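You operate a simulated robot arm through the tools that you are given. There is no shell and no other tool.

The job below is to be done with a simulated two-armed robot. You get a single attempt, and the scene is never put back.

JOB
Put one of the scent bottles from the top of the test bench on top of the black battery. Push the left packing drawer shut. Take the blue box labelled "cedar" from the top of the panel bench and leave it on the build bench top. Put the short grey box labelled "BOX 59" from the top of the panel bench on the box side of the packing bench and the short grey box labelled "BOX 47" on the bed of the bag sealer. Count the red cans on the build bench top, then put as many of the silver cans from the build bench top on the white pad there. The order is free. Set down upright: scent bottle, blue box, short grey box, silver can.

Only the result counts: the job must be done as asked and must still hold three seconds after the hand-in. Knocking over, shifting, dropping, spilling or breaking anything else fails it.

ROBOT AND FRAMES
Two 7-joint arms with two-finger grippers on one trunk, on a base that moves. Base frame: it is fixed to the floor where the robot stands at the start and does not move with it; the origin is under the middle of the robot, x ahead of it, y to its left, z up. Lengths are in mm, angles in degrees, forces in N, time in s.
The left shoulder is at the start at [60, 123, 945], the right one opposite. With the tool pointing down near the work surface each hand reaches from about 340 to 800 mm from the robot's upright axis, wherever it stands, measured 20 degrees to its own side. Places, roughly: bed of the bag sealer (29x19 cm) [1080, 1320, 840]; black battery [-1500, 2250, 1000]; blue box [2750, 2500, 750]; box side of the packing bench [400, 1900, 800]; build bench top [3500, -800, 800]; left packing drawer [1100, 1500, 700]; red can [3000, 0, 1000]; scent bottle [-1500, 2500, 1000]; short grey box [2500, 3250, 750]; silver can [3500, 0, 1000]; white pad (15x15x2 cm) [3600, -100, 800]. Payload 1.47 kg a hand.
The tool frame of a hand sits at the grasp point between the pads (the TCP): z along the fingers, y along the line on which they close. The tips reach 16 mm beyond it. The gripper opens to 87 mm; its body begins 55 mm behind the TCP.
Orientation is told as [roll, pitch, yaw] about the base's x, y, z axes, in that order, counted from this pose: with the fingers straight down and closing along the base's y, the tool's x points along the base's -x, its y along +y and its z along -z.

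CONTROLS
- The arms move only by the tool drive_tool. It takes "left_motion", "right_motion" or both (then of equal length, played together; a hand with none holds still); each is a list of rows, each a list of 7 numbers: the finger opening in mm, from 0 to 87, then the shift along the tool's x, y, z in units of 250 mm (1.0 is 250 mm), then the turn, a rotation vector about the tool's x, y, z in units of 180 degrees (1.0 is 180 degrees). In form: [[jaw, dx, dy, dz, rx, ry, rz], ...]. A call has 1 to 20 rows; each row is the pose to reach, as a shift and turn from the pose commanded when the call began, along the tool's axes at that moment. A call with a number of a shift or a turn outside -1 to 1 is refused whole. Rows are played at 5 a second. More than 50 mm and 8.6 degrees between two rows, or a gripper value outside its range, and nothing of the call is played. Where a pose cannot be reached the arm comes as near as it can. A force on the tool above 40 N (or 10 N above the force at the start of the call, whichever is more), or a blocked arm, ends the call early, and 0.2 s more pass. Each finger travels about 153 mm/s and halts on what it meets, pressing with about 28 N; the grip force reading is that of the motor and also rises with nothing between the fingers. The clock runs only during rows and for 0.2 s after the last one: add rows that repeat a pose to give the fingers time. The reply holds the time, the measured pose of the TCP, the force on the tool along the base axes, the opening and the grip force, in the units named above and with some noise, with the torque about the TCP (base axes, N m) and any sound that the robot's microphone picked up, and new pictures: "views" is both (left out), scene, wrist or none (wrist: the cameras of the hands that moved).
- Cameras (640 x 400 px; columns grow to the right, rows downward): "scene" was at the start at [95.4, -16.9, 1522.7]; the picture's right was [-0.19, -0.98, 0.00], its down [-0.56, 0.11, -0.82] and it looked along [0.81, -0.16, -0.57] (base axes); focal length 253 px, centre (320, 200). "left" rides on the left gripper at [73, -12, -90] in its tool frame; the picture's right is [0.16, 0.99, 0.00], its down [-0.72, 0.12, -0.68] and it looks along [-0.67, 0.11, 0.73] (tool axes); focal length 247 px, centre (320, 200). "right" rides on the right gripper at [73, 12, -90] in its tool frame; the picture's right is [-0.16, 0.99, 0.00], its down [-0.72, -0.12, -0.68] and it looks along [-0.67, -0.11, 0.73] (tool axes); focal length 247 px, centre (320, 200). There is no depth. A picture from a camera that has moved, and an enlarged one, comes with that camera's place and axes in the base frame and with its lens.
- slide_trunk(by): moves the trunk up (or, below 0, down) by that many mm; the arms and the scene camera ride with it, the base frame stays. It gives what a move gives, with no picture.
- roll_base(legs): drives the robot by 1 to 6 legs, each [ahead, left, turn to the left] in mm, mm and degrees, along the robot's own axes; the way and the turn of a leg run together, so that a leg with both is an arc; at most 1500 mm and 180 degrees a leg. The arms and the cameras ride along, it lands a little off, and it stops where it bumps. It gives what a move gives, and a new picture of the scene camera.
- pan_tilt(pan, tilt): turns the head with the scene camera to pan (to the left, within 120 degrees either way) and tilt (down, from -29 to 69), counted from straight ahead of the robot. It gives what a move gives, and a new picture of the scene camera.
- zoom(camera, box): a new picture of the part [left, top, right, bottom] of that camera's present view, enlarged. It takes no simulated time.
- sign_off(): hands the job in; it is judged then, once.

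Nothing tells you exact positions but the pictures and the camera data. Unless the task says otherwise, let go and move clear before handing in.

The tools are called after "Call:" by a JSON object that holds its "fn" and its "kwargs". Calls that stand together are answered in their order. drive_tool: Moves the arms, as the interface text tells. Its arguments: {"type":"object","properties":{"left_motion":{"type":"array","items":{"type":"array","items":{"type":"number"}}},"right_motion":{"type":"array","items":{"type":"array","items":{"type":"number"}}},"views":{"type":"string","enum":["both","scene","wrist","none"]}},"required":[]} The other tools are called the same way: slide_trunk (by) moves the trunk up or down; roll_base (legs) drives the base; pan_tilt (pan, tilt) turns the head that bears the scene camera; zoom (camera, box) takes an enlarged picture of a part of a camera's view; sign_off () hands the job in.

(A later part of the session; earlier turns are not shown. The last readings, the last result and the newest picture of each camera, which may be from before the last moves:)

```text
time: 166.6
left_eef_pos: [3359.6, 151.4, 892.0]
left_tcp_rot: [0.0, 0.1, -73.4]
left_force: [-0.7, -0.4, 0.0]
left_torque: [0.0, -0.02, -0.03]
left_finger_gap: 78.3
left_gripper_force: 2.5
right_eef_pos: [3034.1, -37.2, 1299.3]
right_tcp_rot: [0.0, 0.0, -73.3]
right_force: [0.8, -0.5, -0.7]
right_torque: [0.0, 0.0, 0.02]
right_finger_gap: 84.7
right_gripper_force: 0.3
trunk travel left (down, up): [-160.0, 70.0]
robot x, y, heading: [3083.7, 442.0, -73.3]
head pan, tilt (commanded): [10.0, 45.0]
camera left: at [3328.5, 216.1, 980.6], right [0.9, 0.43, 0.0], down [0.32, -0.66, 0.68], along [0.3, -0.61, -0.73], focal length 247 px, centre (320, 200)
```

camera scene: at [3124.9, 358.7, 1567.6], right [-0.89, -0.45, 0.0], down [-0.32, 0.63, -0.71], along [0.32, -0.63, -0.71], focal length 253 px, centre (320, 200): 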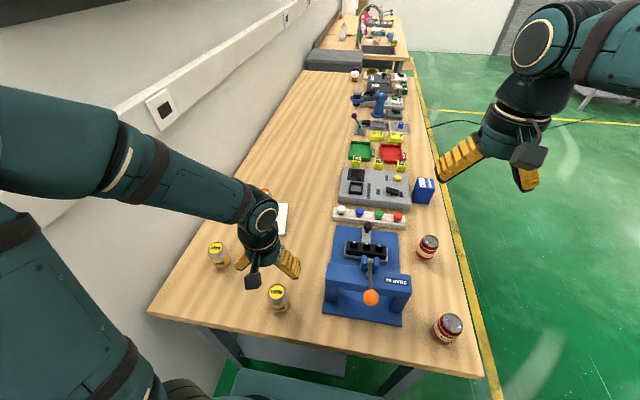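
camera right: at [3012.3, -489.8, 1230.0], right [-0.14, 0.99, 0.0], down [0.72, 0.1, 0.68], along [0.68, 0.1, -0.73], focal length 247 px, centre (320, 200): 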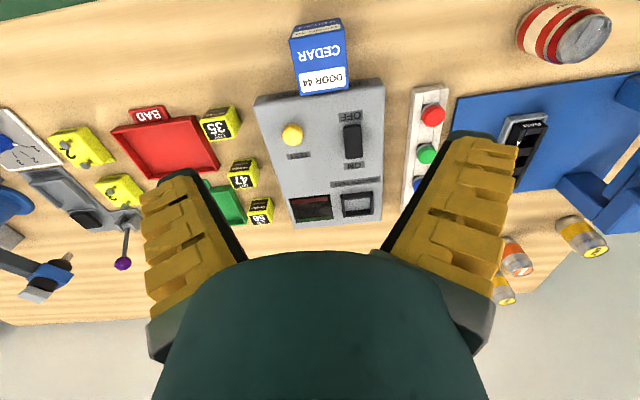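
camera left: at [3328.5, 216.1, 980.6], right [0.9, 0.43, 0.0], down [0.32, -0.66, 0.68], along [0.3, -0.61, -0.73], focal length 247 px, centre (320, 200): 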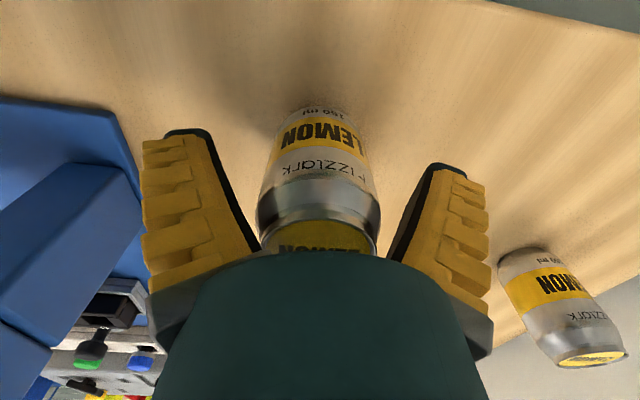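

The fingers straddle LEMON. I close and lift.

Call:
{"fn": "drive_tool", "kwargs": {"left_motion": [[60, 0, 0, 0, 0, 0, 0], [45, 0, 0, 0, 0, 0, 0], [45, 0, 0, 0, 0, 0, 0], [45, 0, 0, -0.03, 0, 0, 0], [45, 0, 0, -0.14, 0, 0, 0], [45, 0, 0, -0.3, 0, 0, 0], [45, 0, 0, -0.46, 0, 0, 0], [45, 0, 0, -0.56, 0, 0, 0]], "views": "both"}}

```text
time: 168.4
left_eef_pos: [3358.6, 149.0, 1032.5]
left_tcp_rot: [-0.1, 0.2, -73.3]
left_force: [-0.9, -0.1, -2.2]
left_torque: [-0.01, 0.0, -0.01]
left_finger_gap: 53.2
left_gripper_force: 27.9
right_eef_pos: [3033.2, -36.5, 1299.1]
right_tcp_rot: [-0.1, 0.0, -73.3]
right_force: [-0.1, 0.4, -0.5]
right_torque: [0.0, -0.03, 0.03]
right_finger_gap: 84.5
right_gripper_force: 0.3
trunk travel left (down, up): [-160.0, 70.0]
robot x, y, heading: [3084.6, 441.4, -73.5]
head pan, tilt (commanded): [10.0, 45.0]
camera scene: at [3124.6, 360.2, 1567.7], right [-0.89, -0.45, 0.0], down [-0.32, 0.63, -0.71], along [0.32, -0.63, -0.71], focal length 253 px, centre (320, 200)
camera left: at [3327.1, 215.8, 1122.3], right [0.9, 0.43, 0.0], down [0.32, -0.66, 0.68], along [0.3, -0.61, -0.73], focal length 247 px, centre (320, 200)
```

scene: 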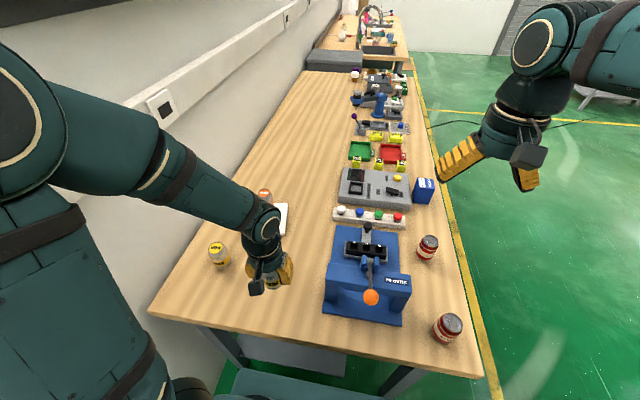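
left: 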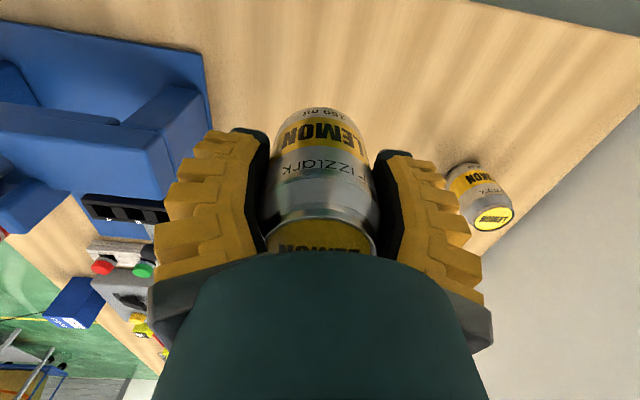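

LEMON is held. I carry it toward the near half of the pad.

Call:
{"fn": "drive_tool", "kwargs": {"left_motion": [[45, -0.15, 0.0745, 0, 0, 0, 0], [45, -0.3, 0.149, 0, 0, 0, 0], [45, -0.45, 0.2235, 0, 0, 0, 0], [45, -0.6, 0.298, 0, 0, 0, 0], [45, -0.75, 0.3725, 0, 0, 0, 0], [45, -0.9, 0.447, 0, 0, 0, 0], [45, -0.9, 0.447, 0, 0, 0, 0]], "views": "wrist"}}

```text
time: 170.0
left_eef_pos: [3529.3, -36.0, 1029.8]
left_tcp_rot: [0.0, 0.1, -73.4]
left_force: [0.5, -0.9, -1.5]
left_torque: [0.0, -0.01, 0.02]
left_finger_gap: 52.8
left_gripper_force: 27.8
right_eef_pos: [3032.2, -36.0, 1299.2]
right_tcp_rot: [0.0, -0.1, -73.3]
right_force: [0.5, 0.3, 0.3]
right_torque: [0.0, 0.0, 0.0]
right_finger_gap: 84.3
right_gripper_force: 0.9
trunk travel left (down, up): [-160.0, 70.0]
robot x, y, heading: [3084.6, 446.9, -73.1]
head pan, tilt (commanded): [10.0, 45.0]
camera left: at [3498.4, 30.1, 1118.7], right [0.9, 0.43, 0.0], down [0.32, -0.66, 0.68], along [0.3, -0.61, -0.73], focal length 247 px, centre (320, 200)
```

left: 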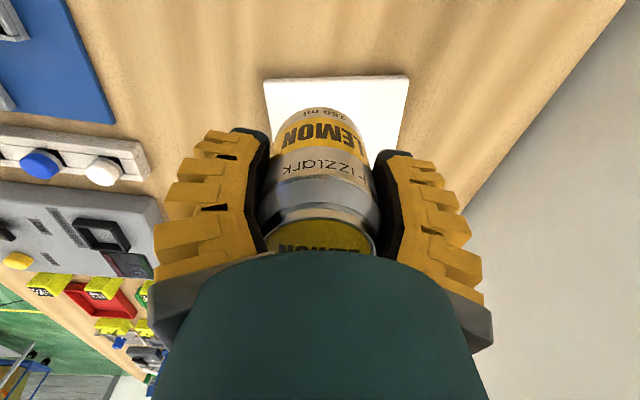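

The pad's near edge matches my estimate. I move the last 47 mm and lower to just above the pad.

Call:
{"fn": "drive_tool", "kwargs": {"left_motion": [[45, -0.083, 0.047, 0, 0, 0, 0], [45, -0.166, 0.094, 0, 0, 0, 0], [45, -0.166, 0.094, 0.16, 0, 0, 0], [45, -0.166, 0.094, 0.32, 0, 0, 0], [45, -0.166, 0.094, 0.42, 0, 0, 0], [45, -0.166, 0.094, 0.46, 0, 0, 0], [45, -0.166, 0.094, 0.468, 0, 0, 0], [45, -0.166, 0.094, 0.468, 0, 0, 0]], "views": "both"}}

Call:
{"fn": "zoom", "kwargs": {"camera": "scene", "box": [180, 170, 340, 270]}}

```text
time: 171.8
left_eef_pos: [3565.7, -68.7, 912.8]
left_tcp_rot: [0.0, 0.1, -73.3]
left_force: [0.1, 0.2, -2.2]
left_torque: [0.01, -0.01, 0.03]
left_finger_gap: 53.2
left_gripper_force: 28.2
right_eef_pos: [3033.5, -36.7, 1299.4]
right_tcp_rot: [0.0, 0.0, -73.3]
right_force: [-0.4, 0.5, 0.5]
right_torque: [0.0, 0.02, -0.03]
right_finger_gap: 85.1
right_gripper_force: 0.2
trunk travel left (down, up): [-160.0, 70.0]
robot x, y, heading: [3085.3, 441.4, -73.1]
head pan, tilt (commanded): [10.0, 45.0]
camera scene: at [3124.6, 359.7, 1567.7], right [-0.89, -0.45, 0.0], down [-0.32, 0.63, -0.71], along [0.32, -0.63, -0.71], focal length 253 px, centre (320, 200)
camera left: at [3534.7, -1.6, 1002.1], right [0.9, 0.43, 0.0], down [0.32, -0.66, 0.68], along [0.3, -0.61, -0.73], focal length 247 px, centre (320, 200)
```

scene: 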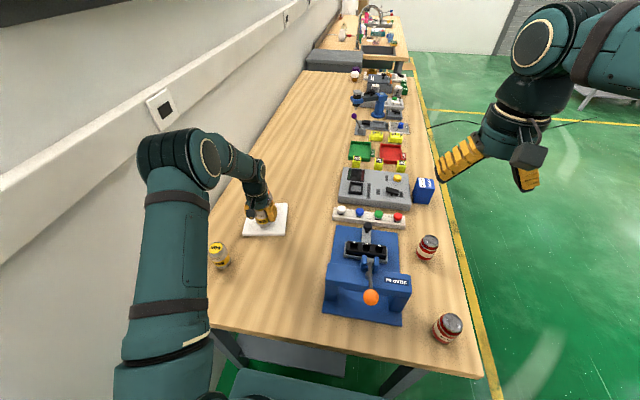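
left: 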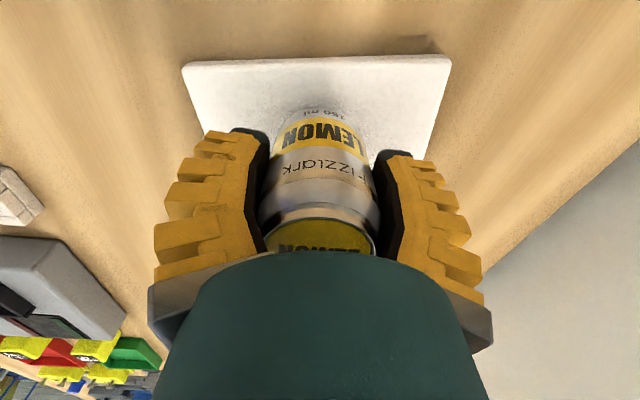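

```text
4.00 times, centred on (260, 220) of scene
camera zoom: at [3124.6, 359.7, 1567.7], right [-0.89, -0.45, 0.0], down [-0.32, 0.63, -0.71], along [0.32, -0.63, -0.71], focal length 1011 px, centre (560, 120)
```

zoom: 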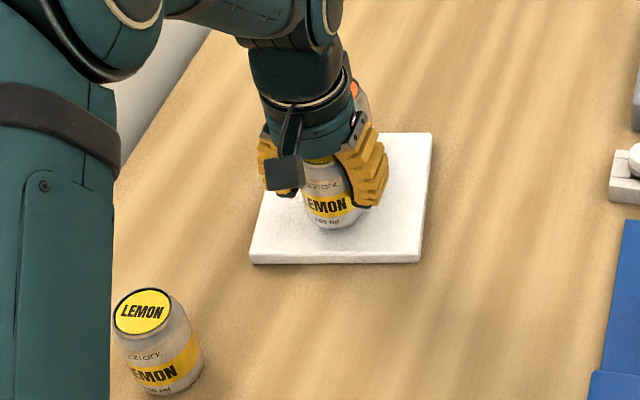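

LEMON hangs just above the pad next to PEACH. I lower millimetre by millimetre.

Call:
{"fn": "drive_tool", "kwargs": {"left_motion": [[45, 0, 0, 0.005, 0, 0, 0], [45, 0, 0, 0.01, 0, 0, 0], [45, 0, 0, 0.014, 0, 0, 0], [45, 0, 0, 0.018, 0, 0, 0], [45, 0, 0, 0.022, 0, 0, 0], [45, 0, 0, 0.022, 0, 0, 0]], "views": "none"}}

```text
time: 173.2
left_eef_pos: [3565.9, -67.7, 908.3]
left_tcp_rot: [-0.1, 0.1, -73.3]
left_force: [0.6, 0.1, -1.1]
left_torque: [0.03, 0.0, 0.0]
left_finger_gap: 53.3
left_gripper_force: 28.0
right_eef_pos: [3032.9, -36.5, 1300.0]
right_tcp_rot: [-0.1, 0.0, -73.3]
right_force: [0.4, 0.3, 0.4]
right_torque: [0.02, -0.01, 0.0]
right_finger_gap: 84.5
right_gripper_force: 0.2
trunk travel left (down, up): [-160.0, 70.0]
robot x, y, heading: [3086.5, 440.3, -73.2]
head pan, tilt (commanded): [10.0, 45.0]
```

Call:
{"fn": "drive_tool", "kwargs": {"left_motion": [[45, 0, 0, 0.004, 0, 0, 0], [45, 0, 0, 0.008, 0, 0, 0], [45, 0, 0, 0.012, 0, 0, 0], [45, 0, 0, 0.012, 0, 0, 0]], "views": "none"}}

```text
time: 174.2
left_eef_pos: [3565.1, -67.6, 906.7]
left_tcp_rot: [0.1, -0.2, -73.4]
left_force: [1.0, 1.6, 12.3]
left_torque: [0.21, -0.06, 0.02]
left_finger_gap: 53.0
left_gripper_force: 28.0
right_eef_pos: [3033.2, -36.5, 1299.0]
right_tcp_rot: [0.0, -0.1, -73.3]
right_force: [0.9, -0.4, -0.1]
right_torque: [-0.01, 0.01, 0.02]
right_finger_gap: 84.6
right_gripper_force: 0.2
trunk travel left (down, up): [-160.0, 70.0]
robot x, y, heading: [3085.0, 440.6, -73.4]
head pan, tilt (commanded): [10.0, 45.0]
```

LEMON now touches the pad (12 N). I ease up about 1.5 mm, open, and rise clear.

Call:
{"fn": "drive_tool", "kwargs": {"left_motion": [[45, 0, 0, -0.007, 0, 0, 0], [45, 0, 0, -0.007, 0, 0, 0], [56, 0, 0, -0.007, 0, 0, 0], [66, 0, 0, -0.007, 0, 0, 0], [80, 0, 0, -0.007, 0, 0, 0], [80, 0, 0, -0.1, 0, 0, 0], [80, 0, 0, -0.28, 0, 0, 0], [80, 0, 0, -0.46, 0, 0, 0], [80, 0, 0, -0.64, 0, 0, 0], [80, 0, 0, -0.8, 0, 0, 0]], "views": "both"}}

Call:
{"fn": "zoom", "kwargs": {"camera": "scene", "box": [180, 180, 340, 280]}}

```text
time: 176.4
left_eef_pos: [3564.4, -65.0, 1106.8]
left_tcp_rot: [0.0, 0.1, -73.3]
left_force: [-0.2, 0.4, 0.0]
left_torque: [-0.02, -0.01, -0.01]
left_finger_gap: 81.7
left_gripper_force: 0.8
right_eef_pos: [3032.8, -36.1, 1299.4]
right_tcp_rot: [0.0, 0.0, -73.4]
right_force: [-1.0, -0.2, 1.0]
right_torque: [0.01, 0.0, 0.03]
right_finger_gap: 84.9
right_gripper_force: 0.8
trunk travel left (down, up): [-160.0, 70.0]
robot x, y, heading: [3085.8, 442.5, -73.1]
head pan, tilt (commanded): [10.0, 45.0]
camera scene: at [3124.1, 360.4, 1567.7], right [-0.89, -0.45, 0.0], down [-0.32, 0.63, -0.71], along [0.32, -0.63, -0.71], focal length 253 px, centre (320, 200)
camera left: at [3533.3, 1.3, 1195.3], right [0.9, 0.43, 0.0], down [0.32, -0.66, 0.68], along [0.3, -0.61, -0.73], focal length 247 px, centre (320, 200)
```

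scene: 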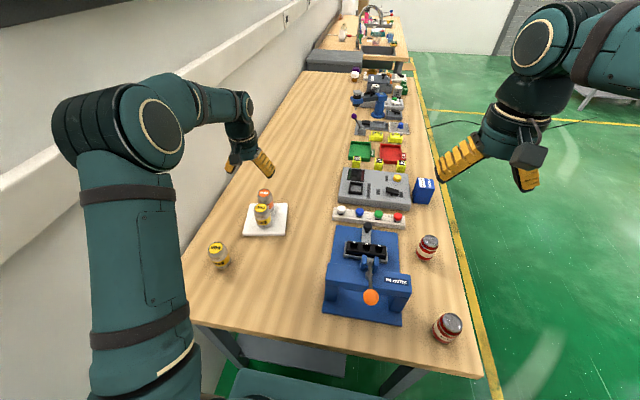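
left: 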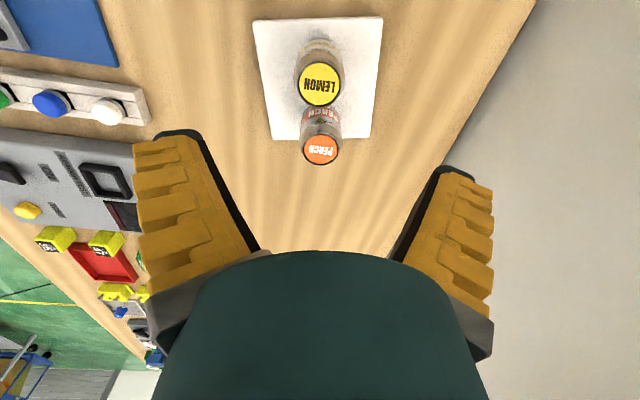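

```text
4.00 times, centred on (260, 230) of scene
camera zoom: at [3124.1, 360.4, 1567.7], right [-0.89, -0.45, 0.0], down [-0.32, 0.63, -0.71], along [0.32, -0.63, -0.71], focal length 1011 px, centre (560, 80)
```

zoom: 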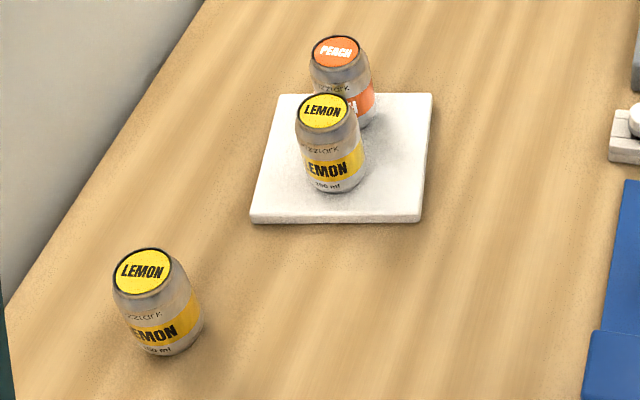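

Two silver cans now stand upright on the white pad and the third is untouched. I pull the left hand in and up, then drive out of the gap and back along the corridor toward the panel bench's left end.

Call:
{"fn": "drive_tool", "kwargs": {"left_motion": [[80, 0, 0, -0.18, 0, 0, 0], [80, 0, 0, -0.36, 0, 0, 0], [80, 0, 0, -0.54, 0, 0, 0], [80, 0.16, -0.08, -0.6, 0, 0, 0], [80, 0.34, -0.16, -0.62, 0, 0, 0], [80, 0.52, -0.24, -0.62, 0, 0, 0], [80, 0.68, -0.32, -0.62, 0, 0, 0], [80, 0.76, -0.4, -0.62, 0, 0, 0]], "views": "none"}}

Call:
{"fn": "roll_base", "kwargs": {"legs": [[-130, 0, 0], [0, -880, 0], [0, 0, 90.3]]}}

```text
time: 178.2
left_eef_pos: [3412.7, 85.8, 1259.5]
left_tcp_rot: [0.1, 0.1, -73.4]
left_force: [-0.3, -0.8, 0.1]
left_torque: [0.01, -0.02, 0.01]
left_finger_gap: 81.9
left_gripper_force: 1.7
right_eef_pos: [3033.6, -35.8, 1300.8]
right_tcp_rot: [-0.1, 0.0, -73.2]
right_force: [-0.9, 0.2, 0.0]
right_torque: [-0.01, 0.0, -0.01]
right_finger_gap: 85.3
right_gripper_force: 0.7
trunk travel left (down, up): [-160.0, 70.0]
robot x, y, heading: [3084.1, 440.7, -73.4]
head pan, tilt (commanded): [10.0, 45.0]
```

```text
time: 191.0
left_eef_pos: [2568.2, 640.2, 1259.1]
left_tcp_rot: [0.0, 0.1, 15.7]
left_force: [-0.4, -0.4, 0.0]
left_torque: [0.01, 0.0, -0.01]
left_finger_gap: 81.6
left_gripper_force: 0.4
right_eef_pos: [2684.1, 258.3, 1299.7]
right_tcp_rot: [0.0, 0.0, 15.8]
right_force: [-0.4, -0.2, 0.3]
right_torque: [0.01, 0.04, 0.0]
right_finger_gap: 85.1
right_gripper_force: 0.2
trunk travel left (down, up): [-160.0, 70.0]
robot x, y, heading: [2209.5, 317.7, 15.7]
head pan, tilt (commanded): [10.0, 45.0]
camera scene: at [2288.4, 357.2, 1567.7], right [0.43, -0.9, 0.0], down [-0.64, -0.31, -0.71], along [0.64, 0.31, -0.71], focal length 253 px, centre (320, 200)
```

scene: 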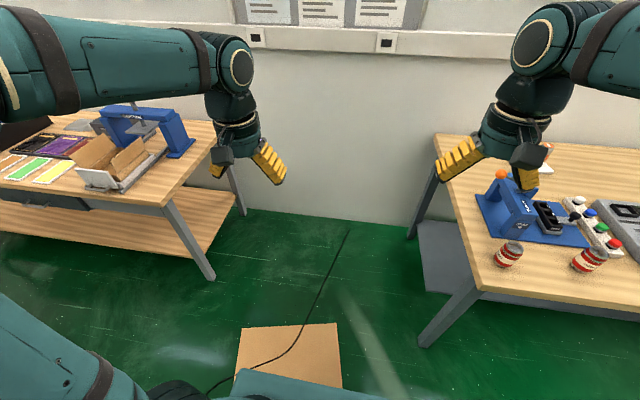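

I'm back in the corridor. I lower the trunk again and strafe left along the panel bench in two stretches.

Call:
{"fn": "slide_trunk", "kwargs": {"by": -60}}

Call:
{"fn": "roll_base", "kwargs": {"legs": [[0, 0, 1.3], [0, 1500, 0]]}}

```text
time: 192.0
left_eef_pos: [2567.2, 641.2, 1199.5]
left_tcp_rot: [0.0, 0.1, 15.8]
left_force: [-0.3, -0.9, 0.6]
left_torque: [-0.02, -0.01, 0.0]
left_finger_gap: 81.7
left_gripper_force: 0.9
right_eef_pos: [2685.1, 258.8, 1239.6]
right_tcp_rot: [0.0, 0.0, 15.8]
right_force: [-0.2, 0.3, 0.5]
right_torque: [-0.01, 0.04, 0.01]
right_finger_gap: 85.0
right_gripper_force: 0.2
trunk travel left (down, up): [-100.0, 130.0]
robot x, y, heading: [2205.7, 319.7, 15.8]
head pan, tilt (commanded): [10.0, 45.0]
```

```text
time: 205.5
left_eef_pos: [2158.2, 2063.3, 1200.1]
left_tcp_rot: [0.2, 0.1, 15.2]
left_force: [-0.4, -0.4, 0.6]
left_torque: [0.0, 0.0, -0.03]
left_finger_gap: 81.5
left_gripper_force: 0.8
right_eef_pos: [2269.8, 1679.9, 1239.8]
right_tcp_rot: [0.0, 0.0, 15.2]
right_force: [-0.3, -0.6, -0.2]
right_torque: [0.01, 0.04, -0.04]
right_finger_gap: 84.8
right_gripper_force: 0.6
trunk travel left (down, up): [-100.0, 130.0]
robot x, y, heading: [1793.4, 1747.6, 15.3]
head pan, tilt (commanded): [10.0, 45.0]
camera scene: at [1876.3, 1782.5, 1507.7], right [0.43, -0.9, 0.0], down [-0.64, -0.3, -0.71], along [0.64, 0.3, -0.71], focal length 253 px, centre (320, 200)
```

scene: 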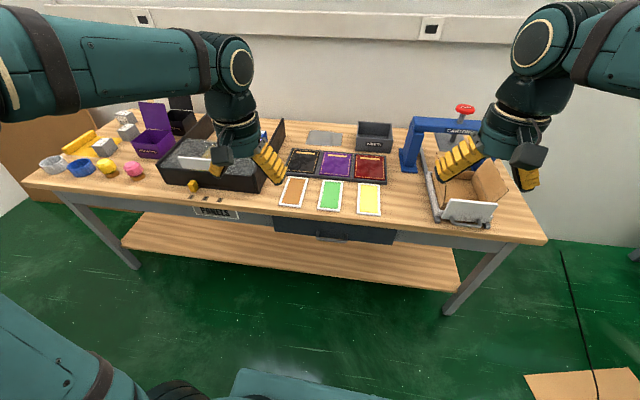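

I correct heading by 1.7° and continue left to the bench's left end, then approach.

Call:
{"fn": "roll_base", "kwargs": {"legs": [[0, 0, 1.7], [0, 1370, 0], [250, 0, 0]]}}

Call:
{"fn": "pan_tilt", "kwargs": {"pan": 0, "tilt": 45}}

```text
time: 219.1
left_eef_pos: [2003.0, 3410.2, 1198.2]
left_tcp_rot: [0.0, 0.0, 16.6]
left_force: [0.7, -0.2, -0.3]
left_torque: [0.03, 0.04, 0.01]
left_finger_gap: 81.9
left_gripper_force: 1.3
right_eef_pos: [2124.0, 3031.5, 1239.7]
right_tcp_rot: [0.0, 0.0, 16.7]
right_force: [0.7, 0.2, -0.7]
right_torque: [-0.02, 0.0, 0.01]
right_finger_gap: 85.0
right_gripper_force: 0.8
trunk travel left (down, up): [-100.0, 130.0]
robot x, y, heading: [1645.4, 3082.9, 16.8]
head pan, tilt (commanded): [10.0, 45.0]
camera scene: at [1727.3, 3123.5, 1507.6], right [0.45, -0.89, 0.0], down [-0.63, -0.32, -0.71], along [0.63, 0.32, -0.71], focal length 253 px, centre (320, 200)
```

scene: 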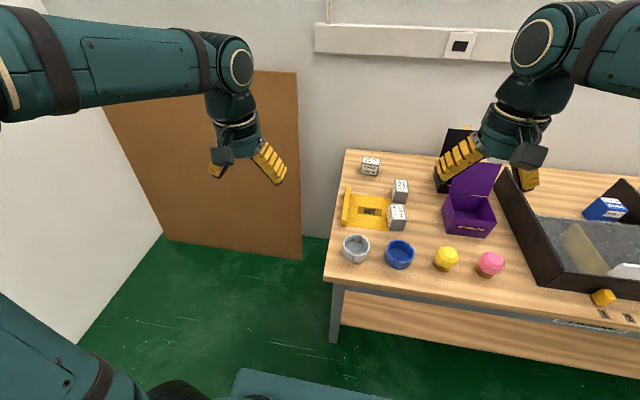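

```text
time: 219.8
left_eef_pos: [2000.5, 3411.7, 1199.7]
left_tcp_rot: [0.1, 0.1, 16.6]
left_force: [0.1, 0.1, 0.3]
left_torque: [0.0, -0.01, 0.01]
left_finger_gap: 81.6
left_gripper_force: 1.7
right_eef_pos: [2123.7, 3030.5, 1238.7]
right_tcp_rot: [0.0, 0.0, 16.7]
right_force: [0.3, -0.2, -0.3]
right_torque: [0.01, 0.02, 0.01]
right_finger_gap: 85.0
right_gripper_force: 0.2
trunk travel left (down, up): [-100.0, 130.0]
robot x, y, heading: [1643.0, 3083.3, 16.6]
head pan, tilt (commanded): [0.0, 45.0]
camera scene: at [1731.2, 3110.0, 1507.7], right [0.29, -0.96, 0.0], down [-0.68, -0.2, -0.71], along [0.68, 0.2, -0.71], focal length 253 px, centre (320, 200)
```

scene: 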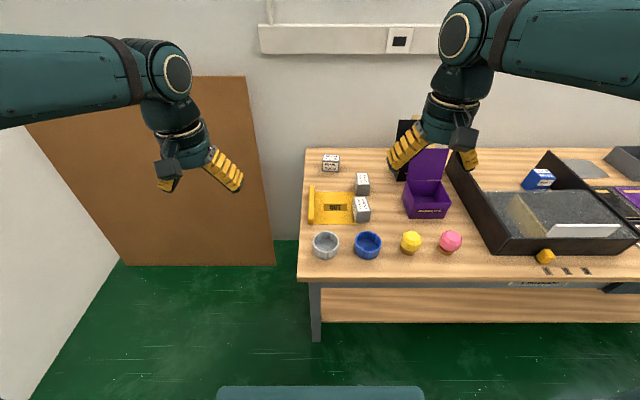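

BOX 47 and BOX 59 are ahead, slightly right. I zoom for exact positions.

Call:
{"fn": "zoom", "kwargs": {"camera": "scene", "box": [290, 140, 450, 240]}}

```text
4.00 times, centred on (370, 190) of scene
camera zoom: at [1731.2, 3110.0, 1507.7], right [0.29, -0.96, 0.0], down [-0.68, -0.2, -0.71], along [0.68, 0.2, -0.71], focal length 1011 px, centre (120, 240)
```

zoom: 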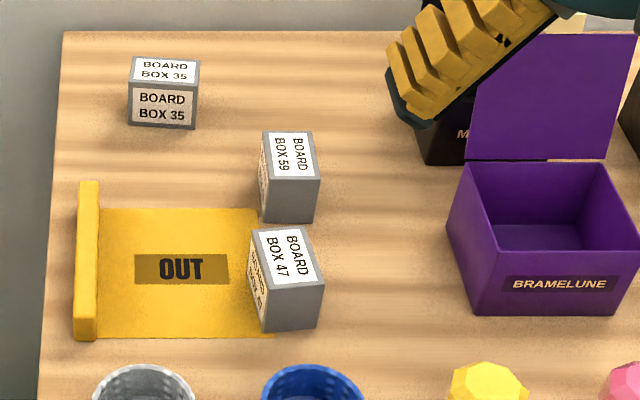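

BOX 47 is at ≈[2372, 3148], top z≈862, turned ≈5° left; BOX 59 at ≈[2518, 3169], top z≈858; both about 50 mm wide across. I move 120 mm closer and bring the right hand over BOX 47.

Call:
{"fn": "roll_base", "kwargs": {"legs": [[120, 0, 0]]}}

```text
time: 221.0
left_eef_pos: [2115.2, 3446.6, 1199.5]
left_tcp_rot: [0.0, 0.1, 16.6]
left_force: [1.3, 0.0, -0.2]
left_torque: [-0.04, 0.01, 0.05]
left_finger_gap: 81.7
left_gripper_force: 1.2
right_eef_pos: [2239.3, 3064.4, 1238.8]
right_tcp_rot: [-0.1, 0.1, 16.7]
right_force: [0.3, 0.6, -0.2]
right_torque: [0.02, 0.01, -0.03]
right_finger_gap: 84.7
right_gripper_force: 0.0
trunk travel left (down, up): [-100.0, 130.0]
robot x, y, heading: [1759.6, 3117.5, 16.5]
head pan, tilt (commanded): [0.0, 45.0]
camera scene: at [1846.7, 3144.5, 1507.6], right [0.29, -0.96, 0.0], down [-0.68, -0.2, -0.71], along [0.68, 0.2, -0.71], focal length 253 px, centre (320, 200)
```

scene: 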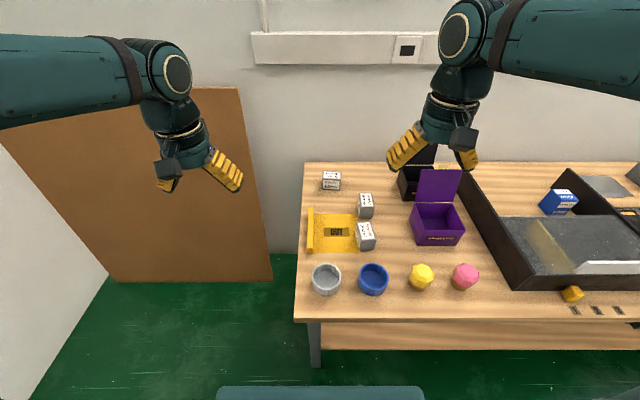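

I bring the right hand above BOX 47, turning 5° left to match it.

Call:
{"fn": "drive_tool", "kwargs": {"right_motion": [[85, -0.086, 0.024, 0.136, 0, 0, -0.004], [85, -0.173, 0.049, 0.273, 0, 0, -0.009], [85, -0.259, 0.073, 0.409, 0, 0, -0.013], [85, -0.346, 0.097, 0.546, 0, 0, -0.017], [85, -0.432, 0.121, 0.682, 0, 0, -0.021], [85, -0.519, 0.146, 0.819, 0, 0, -0.026], [85, -0.605, 0.17, 0.955, 0, 0, -0.03], [85, -0.605, 0.17, 0.955, 0, 0, -0.03]], "views": "both"}}

```text
time: 222.8
left_eef_pos: [2114.8, 3445.1, 1200.2]
left_tcp_rot: [0.0, 0.1, 16.7]
left_force: [0.0, -0.2, 0.3]
left_torque: [0.02, -0.02, -0.01]
left_finger_gap: 81.8
left_gripper_force: 1.1
right_eef_pos: [2368.1, 3147.7, 999.0]
right_tcp_rot: [0.0, -0.1, 22.1]
right_force: [-0.6, 0.1, -0.8]
right_torque: [0.01, 0.0, 0.04]
right_finger_gap: 85.4
right_gripper_force: 0.4
trunk travel left (down, up): [-100.0, 130.0]
robot x, y, heading: [1754.9, 3114.5, 16.7]
head pan, tilt (commanded): [0.0, 45.0]
camera scene: at [1844.5, 3143.8, 1507.8], right [0.29, -0.96, 0.0], down [-0.68, -0.2, -0.71], along [0.68, 0.2, -0.71], focal length 253 px, centre (320, 200)
camera right: at [2296.8, 3129.8, 1088.9], right [-0.23, 0.97, 0.0], down [0.71, 0.17, 0.68], along [0.66, 0.15, -0.73], focal length 247 px, centre (320, 200)
```

scene: 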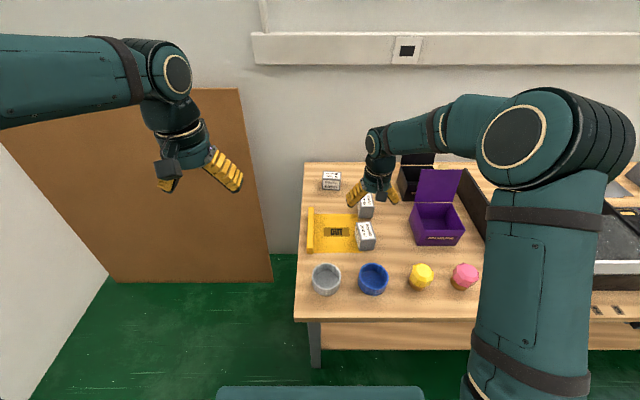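
right: 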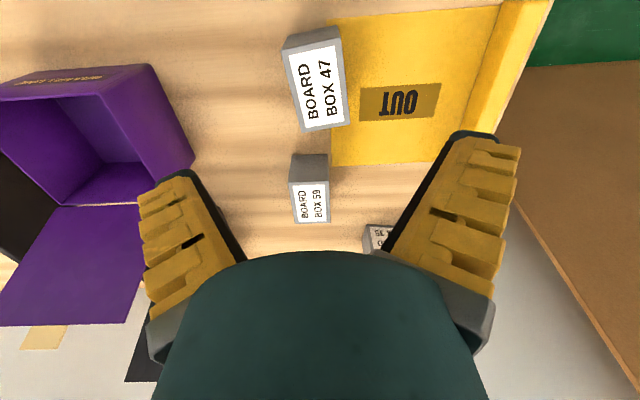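

BOX 47 is centred under the right hand and aligned within 2°. I descend around it.

Call:
{"fn": "drive_tool", "kwargs": {"right_motion": [[78, 0, 0, 0.1, 0, 0, 0], [78, 0, 0, 0.26, 0, 0, 0], [78, 0, 0, 0.42, 0, 0, 0], [78, 0, 0, 0.54, 0, 0, 0], [78, 0, 0, 0.62, 0, 0, 0], [78, 0, 0, 0.664, 0, 0, 0], [78, 0, 0, 0.664, 0, 0, 0]], "views": "wrist"}}

```text
time: 224.4
left_eef_pos: [2114.7, 3445.3, 1199.8]
left_tcp_rot: [0.0, 0.2, 16.7]
left_force: [0.3, -0.5, 0.1]
left_torque: [0.0, 0.01, -0.02]
left_finger_gap: 81.7
left_gripper_force: 0.9
right_eef_pos: [2370.0, 3148.4, 833.9]
right_tcp_rot: [0.1, 0.0, 22.1]
right_force: [-0.4, 0.3, -0.5]
right_torque: [-0.02, 0.03, -0.02]
right_finger_gap: 79.9
right_gripper_force: 1.6
trunk travel left (down, up): [-100.0, 130.0]
robot x, y, heading: [1761.4, 3118.8, 16.6]
head pan, tilt (commanded): [0.0, 45.0]
camera right: at [2299.0, 3131.8, 923.5], right [-0.23, 0.97, 0.0], down [0.71, 0.17, 0.68], along [0.66, 0.15, -0.73], focal length 247 px, centre (320, 200)
```

right: 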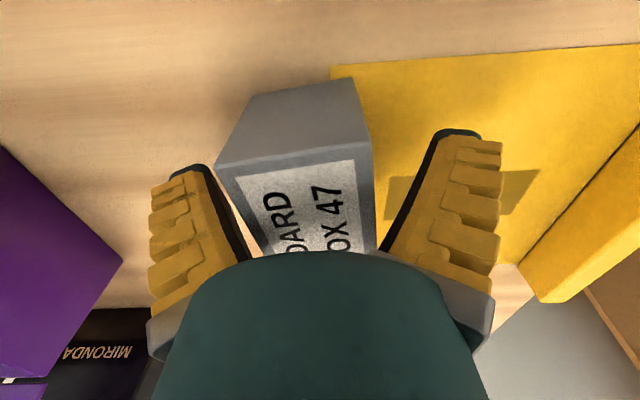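

BOX 47 is between the fingers. I close and lift it straight up.

Call:
{"fn": "drive_tool", "kwargs": {"right_motion": [[60, 0, 0, 0, 0, 0, 0], [45, 0, 0, 0, 0, 0, 0], [35, 0, 0, 0, 0, 0, 0], [35, 0, 0, 0, 0, 0, 0], [35, 0, 0, -0.03, 0, 0, 0], [35, 0, 0, -0.12, 0, 0, 0], [35, 0, 0, -0.28, 0, 0, 0], [35, 0, 0, -0.46, 0, 0, 0], [35, 0, 0, -0.64, 0, 0, 0]], "views": "both"}}

```text
time: 226.4
left_eef_pos: [2114.6, 3444.9, 1200.1]
left_tcp_rot: [0.1, 0.0, 16.6]
left_force: [-0.1, 0.7, 0.0]
left_torque: [-0.02, 0.03, -0.03]
left_finger_gap: 81.8
left_gripper_force: 1.5
right_eef_pos: [2368.2, 3148.8, 997.8]
right_tcp_rot: [-0.1, 0.2, 22.2]
right_force: [-1.2, 0.4, -0.6]
right_torque: [0.02, 0.0, 0.01]
right_finger_gap: 51.4
right_gripper_force: 27.9
trunk travel left (down, up): [-100.0, 130.0]
robot x, y, heading: [1755.6, 3119.2, 16.6]
head pan, tilt (commanded): [0.0, 45.0]
camera scene: at [1844.5, 3143.8, 1507.7], right [0.29, -0.96, 0.0], down [-0.68, -0.2, -0.71], along [0.68, 0.2, -0.71], focal length 253 px, centre (320, 200)
camera right: at [2297.9, 3132.0, 1087.2], right [-0.23, 0.97, 0.0], down [0.71, 0.17, 0.68], along [0.66, 0.15, -0.73], focal length 247 px, centre (320, 200)
```

scene: 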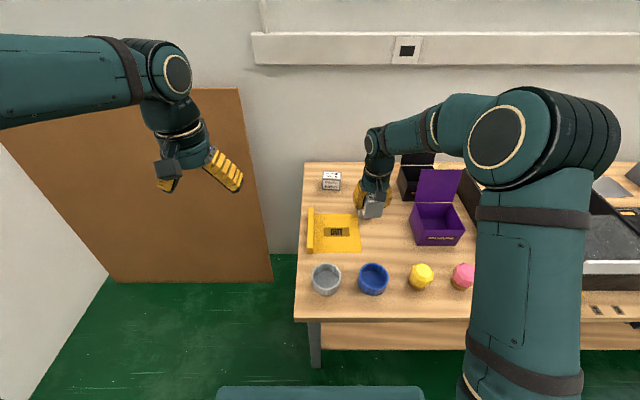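
right: 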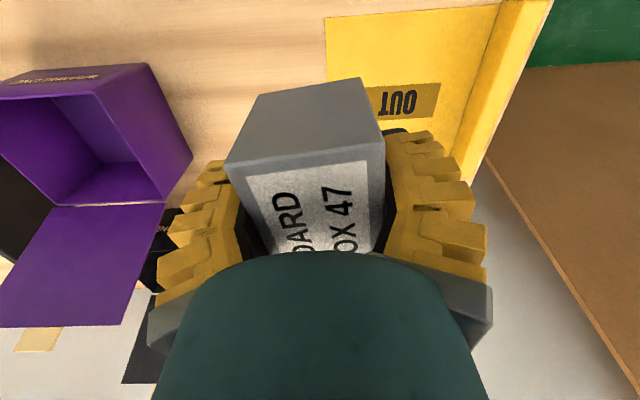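

BOX 47 is firmly held (51 mm). I raise and tuck the right hand, then shift the robot right so the left hand can take BOX 59.

Call:
{"fn": "drive_tool", "kwargs": {"right_motion": [[35, 0, 0, -0.18, 0, 0, 0], [35, 0, 0, -0.36, 0, 0, 0], [35, 0, 0, -0.54, 0, 0, 0], [35, 0, 0, -0.72, 0, 0, 0], [35, 0.16, -0.05, -0.8, 0, 0, 0.01], [35, 0.34, -0.1, -0.84, 0, 0, 0.02], [35, 0.52, -0.15, -0.84, 0, 0, 0.03]], "views": "none"}}

Call:
{"fn": "roll_base", "kwargs": {"legs": [[0, -350, 0], [30, 0, 0]]}}

Call:
{"fn": "zoom", "kwargs": {"camera": "scene", "box": [180, 160, 340, 260]}}

```text
time: 228.0
left_eef_pos: [2113.6, 3444.0, 1201.3]
left_tcp_rot: [0.0, 0.1, 16.6]
left_force: [-0.3, -0.9, 0.4]
left_torque: [0.05, -0.04, 0.01]
left_finger_gap: 81.4
left_gripper_force: 1.6
right_eef_pos: [2260.3, 3065.8, 1205.9]
right_tcp_rot: [0.0, 0.0, 16.7]
right_force: [-0.5, 0.1, -0.7]
right_torque: [0.02, -0.06, 0.0]
right_finger_gap: 51.2
right_gripper_force: 28.4
trunk travel left (down, up): [-100.0, 130.0]
robot x, y, heading: [1760.9, 3118.8, 16.7]
head pan, tilt (commanded): [0.0, 45.0]
```

```text
time: 232.1
left_eef_pos: [2246.3, 3118.9, 1199.5]
left_tcp_rot: [0.1, 0.1, 16.5]
left_force: [-0.4, 0.5, -0.5]
left_torque: [-0.01, 0.02, -0.01]
left_finger_gap: 81.9
left_gripper_force: 0.9
right_eef_pos: [2392.5, 2739.4, 1204.1]
right_tcp_rot: [-0.1, 0.0, 16.6]
right_force: [0.7, 0.8, -0.7]
right_torque: [-0.01, 0.04, 0.0]
right_finger_gap: 50.9
right_gripper_force: 28.0
trunk travel left (down, up): [-100.0, 130.0]
robot x, y, heading: [1889.7, 2792.9, 16.4]
head pan, tilt (commanded): [0.0, 45.0]
camera scene: at [1975.8, 2818.6, 1507.5], right [0.28, -0.96, 0.0], down [-0.68, -0.2, -0.71], along [0.68, 0.2, -0.71], focal length 253 px, centre (320, 200)
```

scene: 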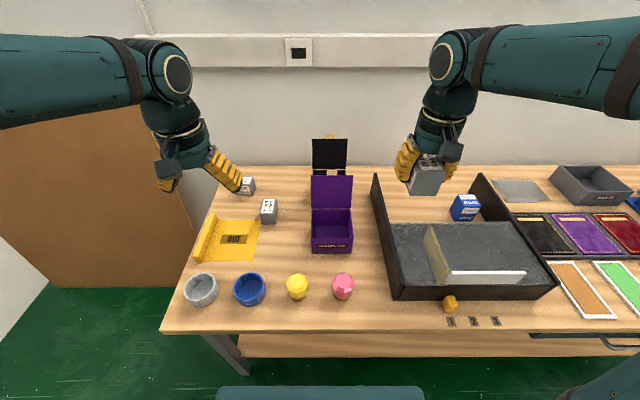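

```text
4.00 times, centred on (260, 210) of scene
camera zoom: at [1975.8, 2818.6, 1507.5], right [0.28, -0.96, 0.0], down [-0.68, -0.2, -0.71], along [0.68, 0.2, -0.71], focal length 1011 px, centre (560, 160)
```

zoom: 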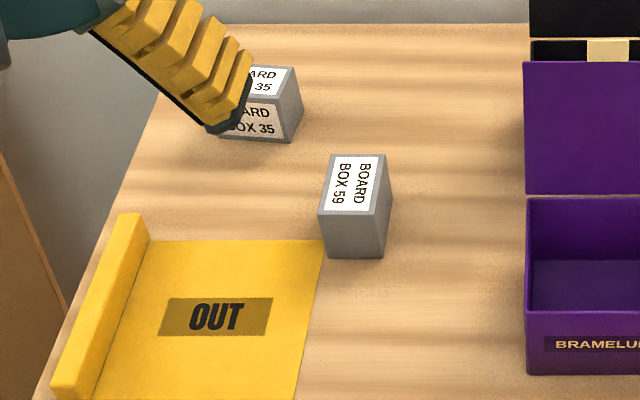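

BOX 59 is confirmed at ≈[2518.5, 3171]. I bring the left hand above it in two moves.

Call:
{"fn": "drive_tool", "kwargs": {"left_motion": [[84, -0.129, -0.013, 0.086, 0, 0, 0.003], [84, -0.257, -0.026, 0.171, 0, 0, 0.006], [84, -0.386, -0.039, 0.257, 0, 0, 0.009], [84, -0.514, -0.051, 0.343, 0, 0, 0.011], [84, -0.643, -0.064, 0.429, 0, 0, 0.014], [84, -0.771, -0.077, 0.514, 0, 0, 0.017], [84, -0.9, -0.09, 0.6, 0, 0, 0.02]], "views": "none"}}

Call:
{"fn": "drive_tool", "kwargs": {"left_motion": [[84, -0.1, -0.01, 0.1, 0, 0, 0], [84, -0.203, -0.01, 0.198, 0, 0, 0], [84, -0.203, -0.01, 0.198, 0, 0, 0]], "views": "both"}}

```text
time: 233.7
left_eef_pos: [2466.6, 3161.3, 1048.0]
left_tcp_rot: [0.0, 0.1, 13.0]
left_force: [0.3, -0.3, -0.2]
left_torque: [0.0, 0.03, 0.0]
left_finger_gap: 84.7
left_gripper_force: 0.6
right_eef_pos: [2391.0, 2739.6, 1203.8]
right_tcp_rot: [-0.1, 0.2, 16.6]
right_force: [-0.3, 0.1, -2.0]
right_torque: [0.03, 0.03, 0.01]
right_finger_gap: 51.1
right_gripper_force: 28.5
trunk travel left (down, up): [-100.0, 130.0]
robot x, y, heading: [1882.9, 2792.5, 16.4]
head pan, tilt (commanded): [0.0, 45.0]
```

```text
time: 234.5
left_eef_pos: [2516.7, 3169.1, 998.6]
left_tcp_rot: [-0.1, 0.0, 12.9]
left_force: [0.0, 0.1, -0.4]
left_torque: [0.03, 0.02, 0.02]
left_finger_gap: 85.1
left_gripper_force: 0.7
right_eef_pos: [2391.1, 2739.1, 1205.1]
right_tcp_rot: [-0.1, 0.0, 16.7]
right_force: [0.1, -1.2, -1.7]
right_torque: [-0.02, 0.0, 0.0]
right_finger_gap: 51.3
right_gripper_force: 27.8
trunk travel left (down, up): [-100.0, 130.0]
robot x, y, heading: [1887.1, 2789.5, 16.4]
head pan, tilt (commanded): [0.0, 45.0]
camera scene: at [1973.5, 2818.0, 1507.7], right [0.28, -0.96, 0.0], down [-0.68, -0.2, -0.71], along [0.68, 0.2, -0.71], focal length 253 px, centre (320, 200)
camera left: at [2449.7, 3141.3, 1087.9], right [-0.37, 0.93, 0.0], down [0.68, 0.27, 0.68], along [0.63, 0.25, -0.73], focal length 247 px, centre (320, 200)
```

scene: 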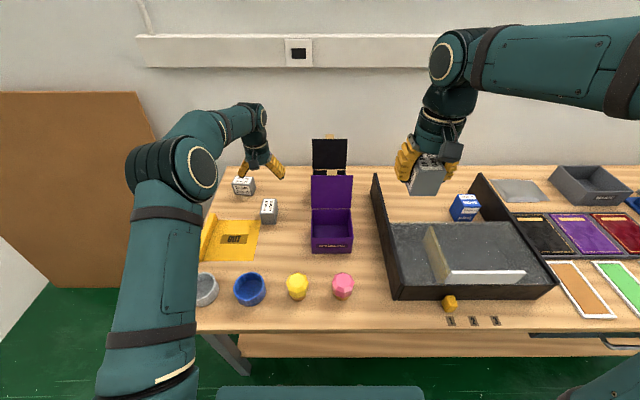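
left: 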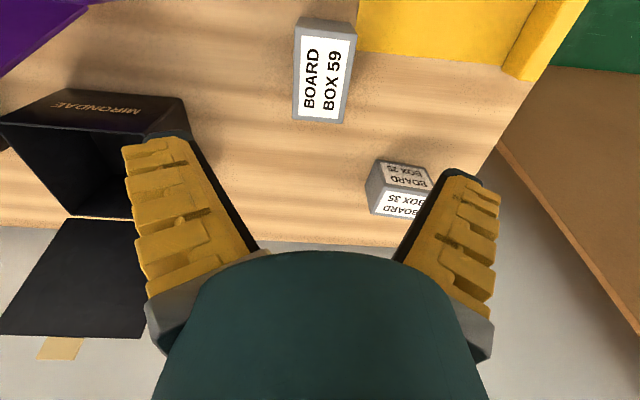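

BOX 59 is under the left hand, needing 3° back to the left. I descend around it.

Call:
{"fn": "drive_tool", "kwargs": {"left_motion": [[78, 0, 0, 0.1, 0, 0, -0.018], [78, 0, 0, 0.26, 0, 0, -0.018], [78, 0, 0, 0.42, 0, 0, -0.018], [78, 0, 0, 0.54, 0, 0, -0.018], [78, 0, 0, 0.62, 0, 0, -0.018], [78, 0, 0, 0.662, 0, 0, -0.018], [78, 0, 0, 0.662, 0, 0, -0.018]], "views": "wrist"}}

```text
time: 236.1
left_eef_pos: [2515.3, 3170.1, 833.8]
left_tcp_rot: [0.0, 0.1, 16.2]
left_force: [-1.0, 0.7, 0.2]
left_torque: [0.0, 0.0, -0.01]
left_finger_gap: 80.4
left_gripper_force: 1.7
right_eef_pos: [2391.7, 2739.8, 1205.4]
right_tcp_rot: [-0.1, 0.0, 16.6]
right_force: [-0.6, -0.9, -1.6]
right_torque: [-0.01, -0.02, -0.01]
right_finger_gap: 50.9
right_gripper_force: 28.1
trunk travel left (down, up): [-100.0, 130.0]
robot x, y, heading: [1883.9, 2793.6, 16.4]
head pan, tilt (commanded): [0.0, 45.0]
camera left: at [2450.4, 3139.2, 922.4], right [-0.43, 0.9, 0.0], down [0.66, 0.31, 0.68], along [0.61, 0.29, -0.73], focal length 247 px, centre (320, 200)
```

left: 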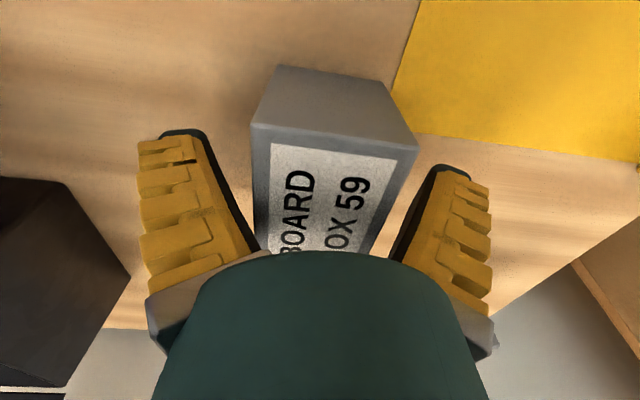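

Fingers straddle BOX 59. I close, lift straight up, and then tuck the left hand.

Call:
{"fn": "drive_tool", "kwargs": {"left_motion": [[60, 0, 0, 0, 0, 0, 0], [45, 0, 0, 0, 0, 0, 0], [35, 0, 0, 0, 0, 0, 0], [35, 0, 0, 0, 0, 0, 0], [35, 0, 0, -0.03, 0, 0, 0], [35, 0, 0, -0.14, 0, 0, 0], [35, 0, 0, -0.3, 0, 0, 0], [35, 0, 0, -0.48, 0, 0, 0], [35, 0, 0, -0.66, 0, 0, 0], [35, 0, 0, -0.84, 0, 0, 0], [35, 0, 0, -1.0, 0, 0, 0]], "views": "both"}}

```text
time: 238.5
left_eef_pos: [2516.7, 3169.2, 1085.9]
left_tcp_rot: [0.1, 0.1, 16.1]
left_force: [0.0, 0.3, -1.9]
left_torque: [0.02, 0.01, -0.04]
left_finger_gap: 51.0
left_gripper_force: 28.3
right_eef_pos: [2390.1, 2738.4, 1203.6]
right_tcp_rot: [0.1, 0.0, 16.6]
right_force: [-0.5, -0.9, -0.7]
right_torque: [0.03, -0.01, -0.02]
right_finger_gap: 51.0
right_gripper_force: 28.0
trunk travel left (down, up): [-100.0, 130.0]
robot x, y, heading: [1884.0, 2793.8, 16.2]
head pan, tilt (commanded): [0.0, 45.0]
camera scene: at [1973.6, 2817.8, 1507.7], right [0.28, -0.96, 0.0], down [-0.68, -0.2, -0.71], along [0.68, 0.2, -0.71], focal length 253 px, centre (320, 200)
camera left: at [2450.9, 3138.6, 1175.6], right [-0.43, 0.9, 0.0], down [0.66, 0.31, 0.68], along [0.61, 0.29, -0.73], focal length 247 px, centre (320, 200)
```

scene: 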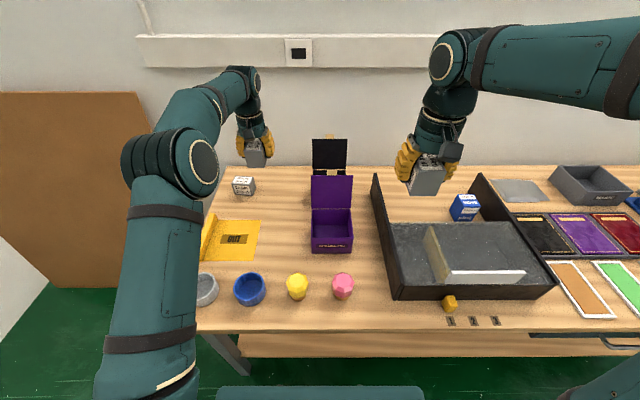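
left: 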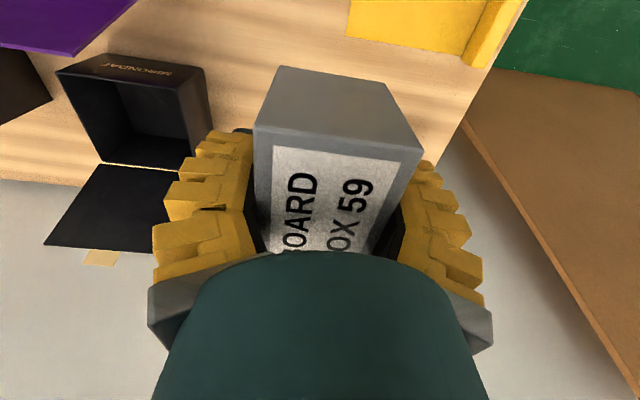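

Both grey boxes are in hand. I tuck the left hand, back away, and turn around to face the packing bench.

Call:
{"fn": "drive_tool", "kwargs": {"left_motion": [[35, 0.1, 0, -0.12, 0, 0, 0], [35, 0.28, 0, -0.2, 0, 0, 0], [35, 0.46, 0, -0.26, 0, 0, 0], [35, 0.64, 0, -0.32, 0, 0, 0], [35, 0.82, 0.04, -0.38, 0, 0, 0], [35, 0.98, 0.08, -0.42, 0, 0, 0]], "views": "none"}}

Call:
{"fn": "roll_base", "kwargs": {"legs": [[-400, 0, 0], [0, 0, 90], [0, 0, 90.6]]}}

Call:
{"fn": "pan_tilt", "kwargs": {"pan": 20, "tilt": 35}}

```text
time: 239.9
left_eef_pos: [2271.8, 3121.9, 1190.5]
left_tcp_rot: [0.1, 0.0, 16.1]
left_force: [0.4, -0.1, -1.8]
left_torque: [-0.02, 0.0, 0.0]
left_finger_gap: 51.3
left_gripper_force: 27.9
right_eef_pos: [2390.0, 2740.1, 1205.0]
right_tcp_rot: [0.0, 0.0, 16.5]
right_force: [-0.3, -0.2, -1.5]
right_torque: [-0.01, -0.01, 0.0]
right_finger_gap: 51.2
right_gripper_force: 28.3
trunk travel left (down, up): [-100.0, 130.0]
robot x, y, heading: [1888.2, 2794.0, 16.8]
head pan, tilt (commanded): [0.0, 45.0]
```

```text
time: 250.1
left_eef_pos: [1114.6, 2343.9, 1189.6]
left_tcp_rot: [0.0, 0.1, -163.6]
left_force: [0.7, 0.9, -1.3]
left_torque: [-0.02, 0.01, 0.0]
left_finger_gap: 51.0
left_gripper_force: 28.2
right_eef_pos: [994.0, 2726.0, 1204.8]
right_tcp_rot: [-0.2, 0.1, -163.1]
right_force: [0.5, -0.6, -1.6]
right_torque: [-0.02, 0.01, 0.05]
right_finger_gap: 50.9
right_gripper_force: 28.5
trunk travel left (down, up): [-100.0, 130.0]
robot x, y, heading: [1500.9, 2674.7, -163.0]
head pan, tilt (commanded): [0.0, 45.0]
camera scene: at [1409.8, 2650.1, 1507.6], right [-0.29, 0.96, 0.0], down [0.68, 0.21, -0.71], along [-0.68, -0.2, -0.71], focal length 253 px, centre (320, 200)
```

scene: 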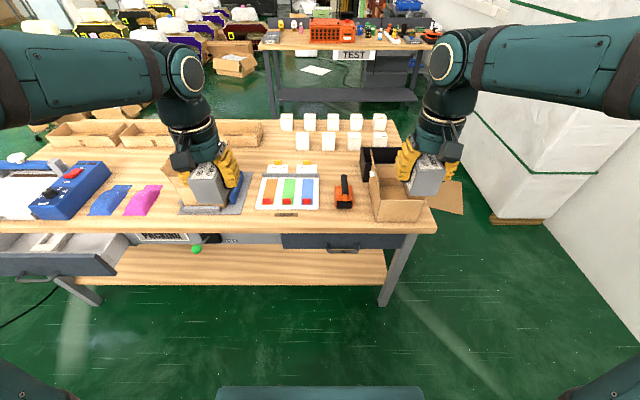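

```text
time: 250.9
left_eef_pos: [1113.3, 2343.6, 1190.3]
left_tcp_rot: [0.2, 0.1, -163.6]
left_force: [-1.5, 0.2, -1.0]
left_torque: [0.0, -0.02, 0.04]
left_finger_gap: 50.8
left_gripper_force: 28.3
right_eef_pos: [995.0, 2726.2, 1204.8]
right_tcp_rot: [0.0, 0.0, -163.1]
right_force: [0.4, -0.7, -1.6]
right_torque: [-0.03, 0.02, 0.05]
right_finger_gap: 50.9
right_gripper_force: 27.5
trunk travel left (down, up): [-100.0, 130.0]
robot x, y, heading: [1496.0, 2679.0, -163.0]
head pan, tilt (commanded): [20.0, 35.0]
camera scene: at [1417.1, 2621.0, 1522.4], right [-0.6, 0.8, 0.0], down [0.46, 0.34, -0.82], along [-0.66, -0.49, -0.57], focal length 253 px, centre (320, 200)
```

scene: 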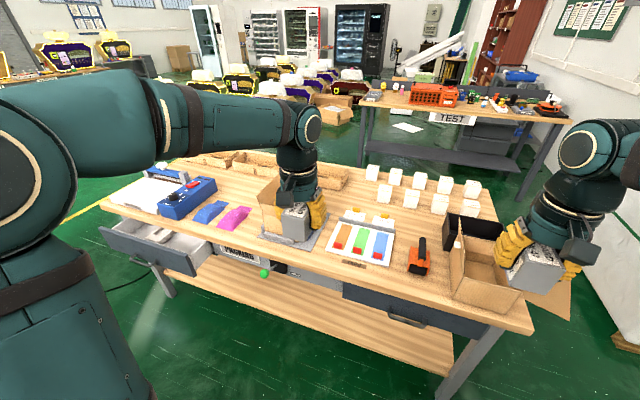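

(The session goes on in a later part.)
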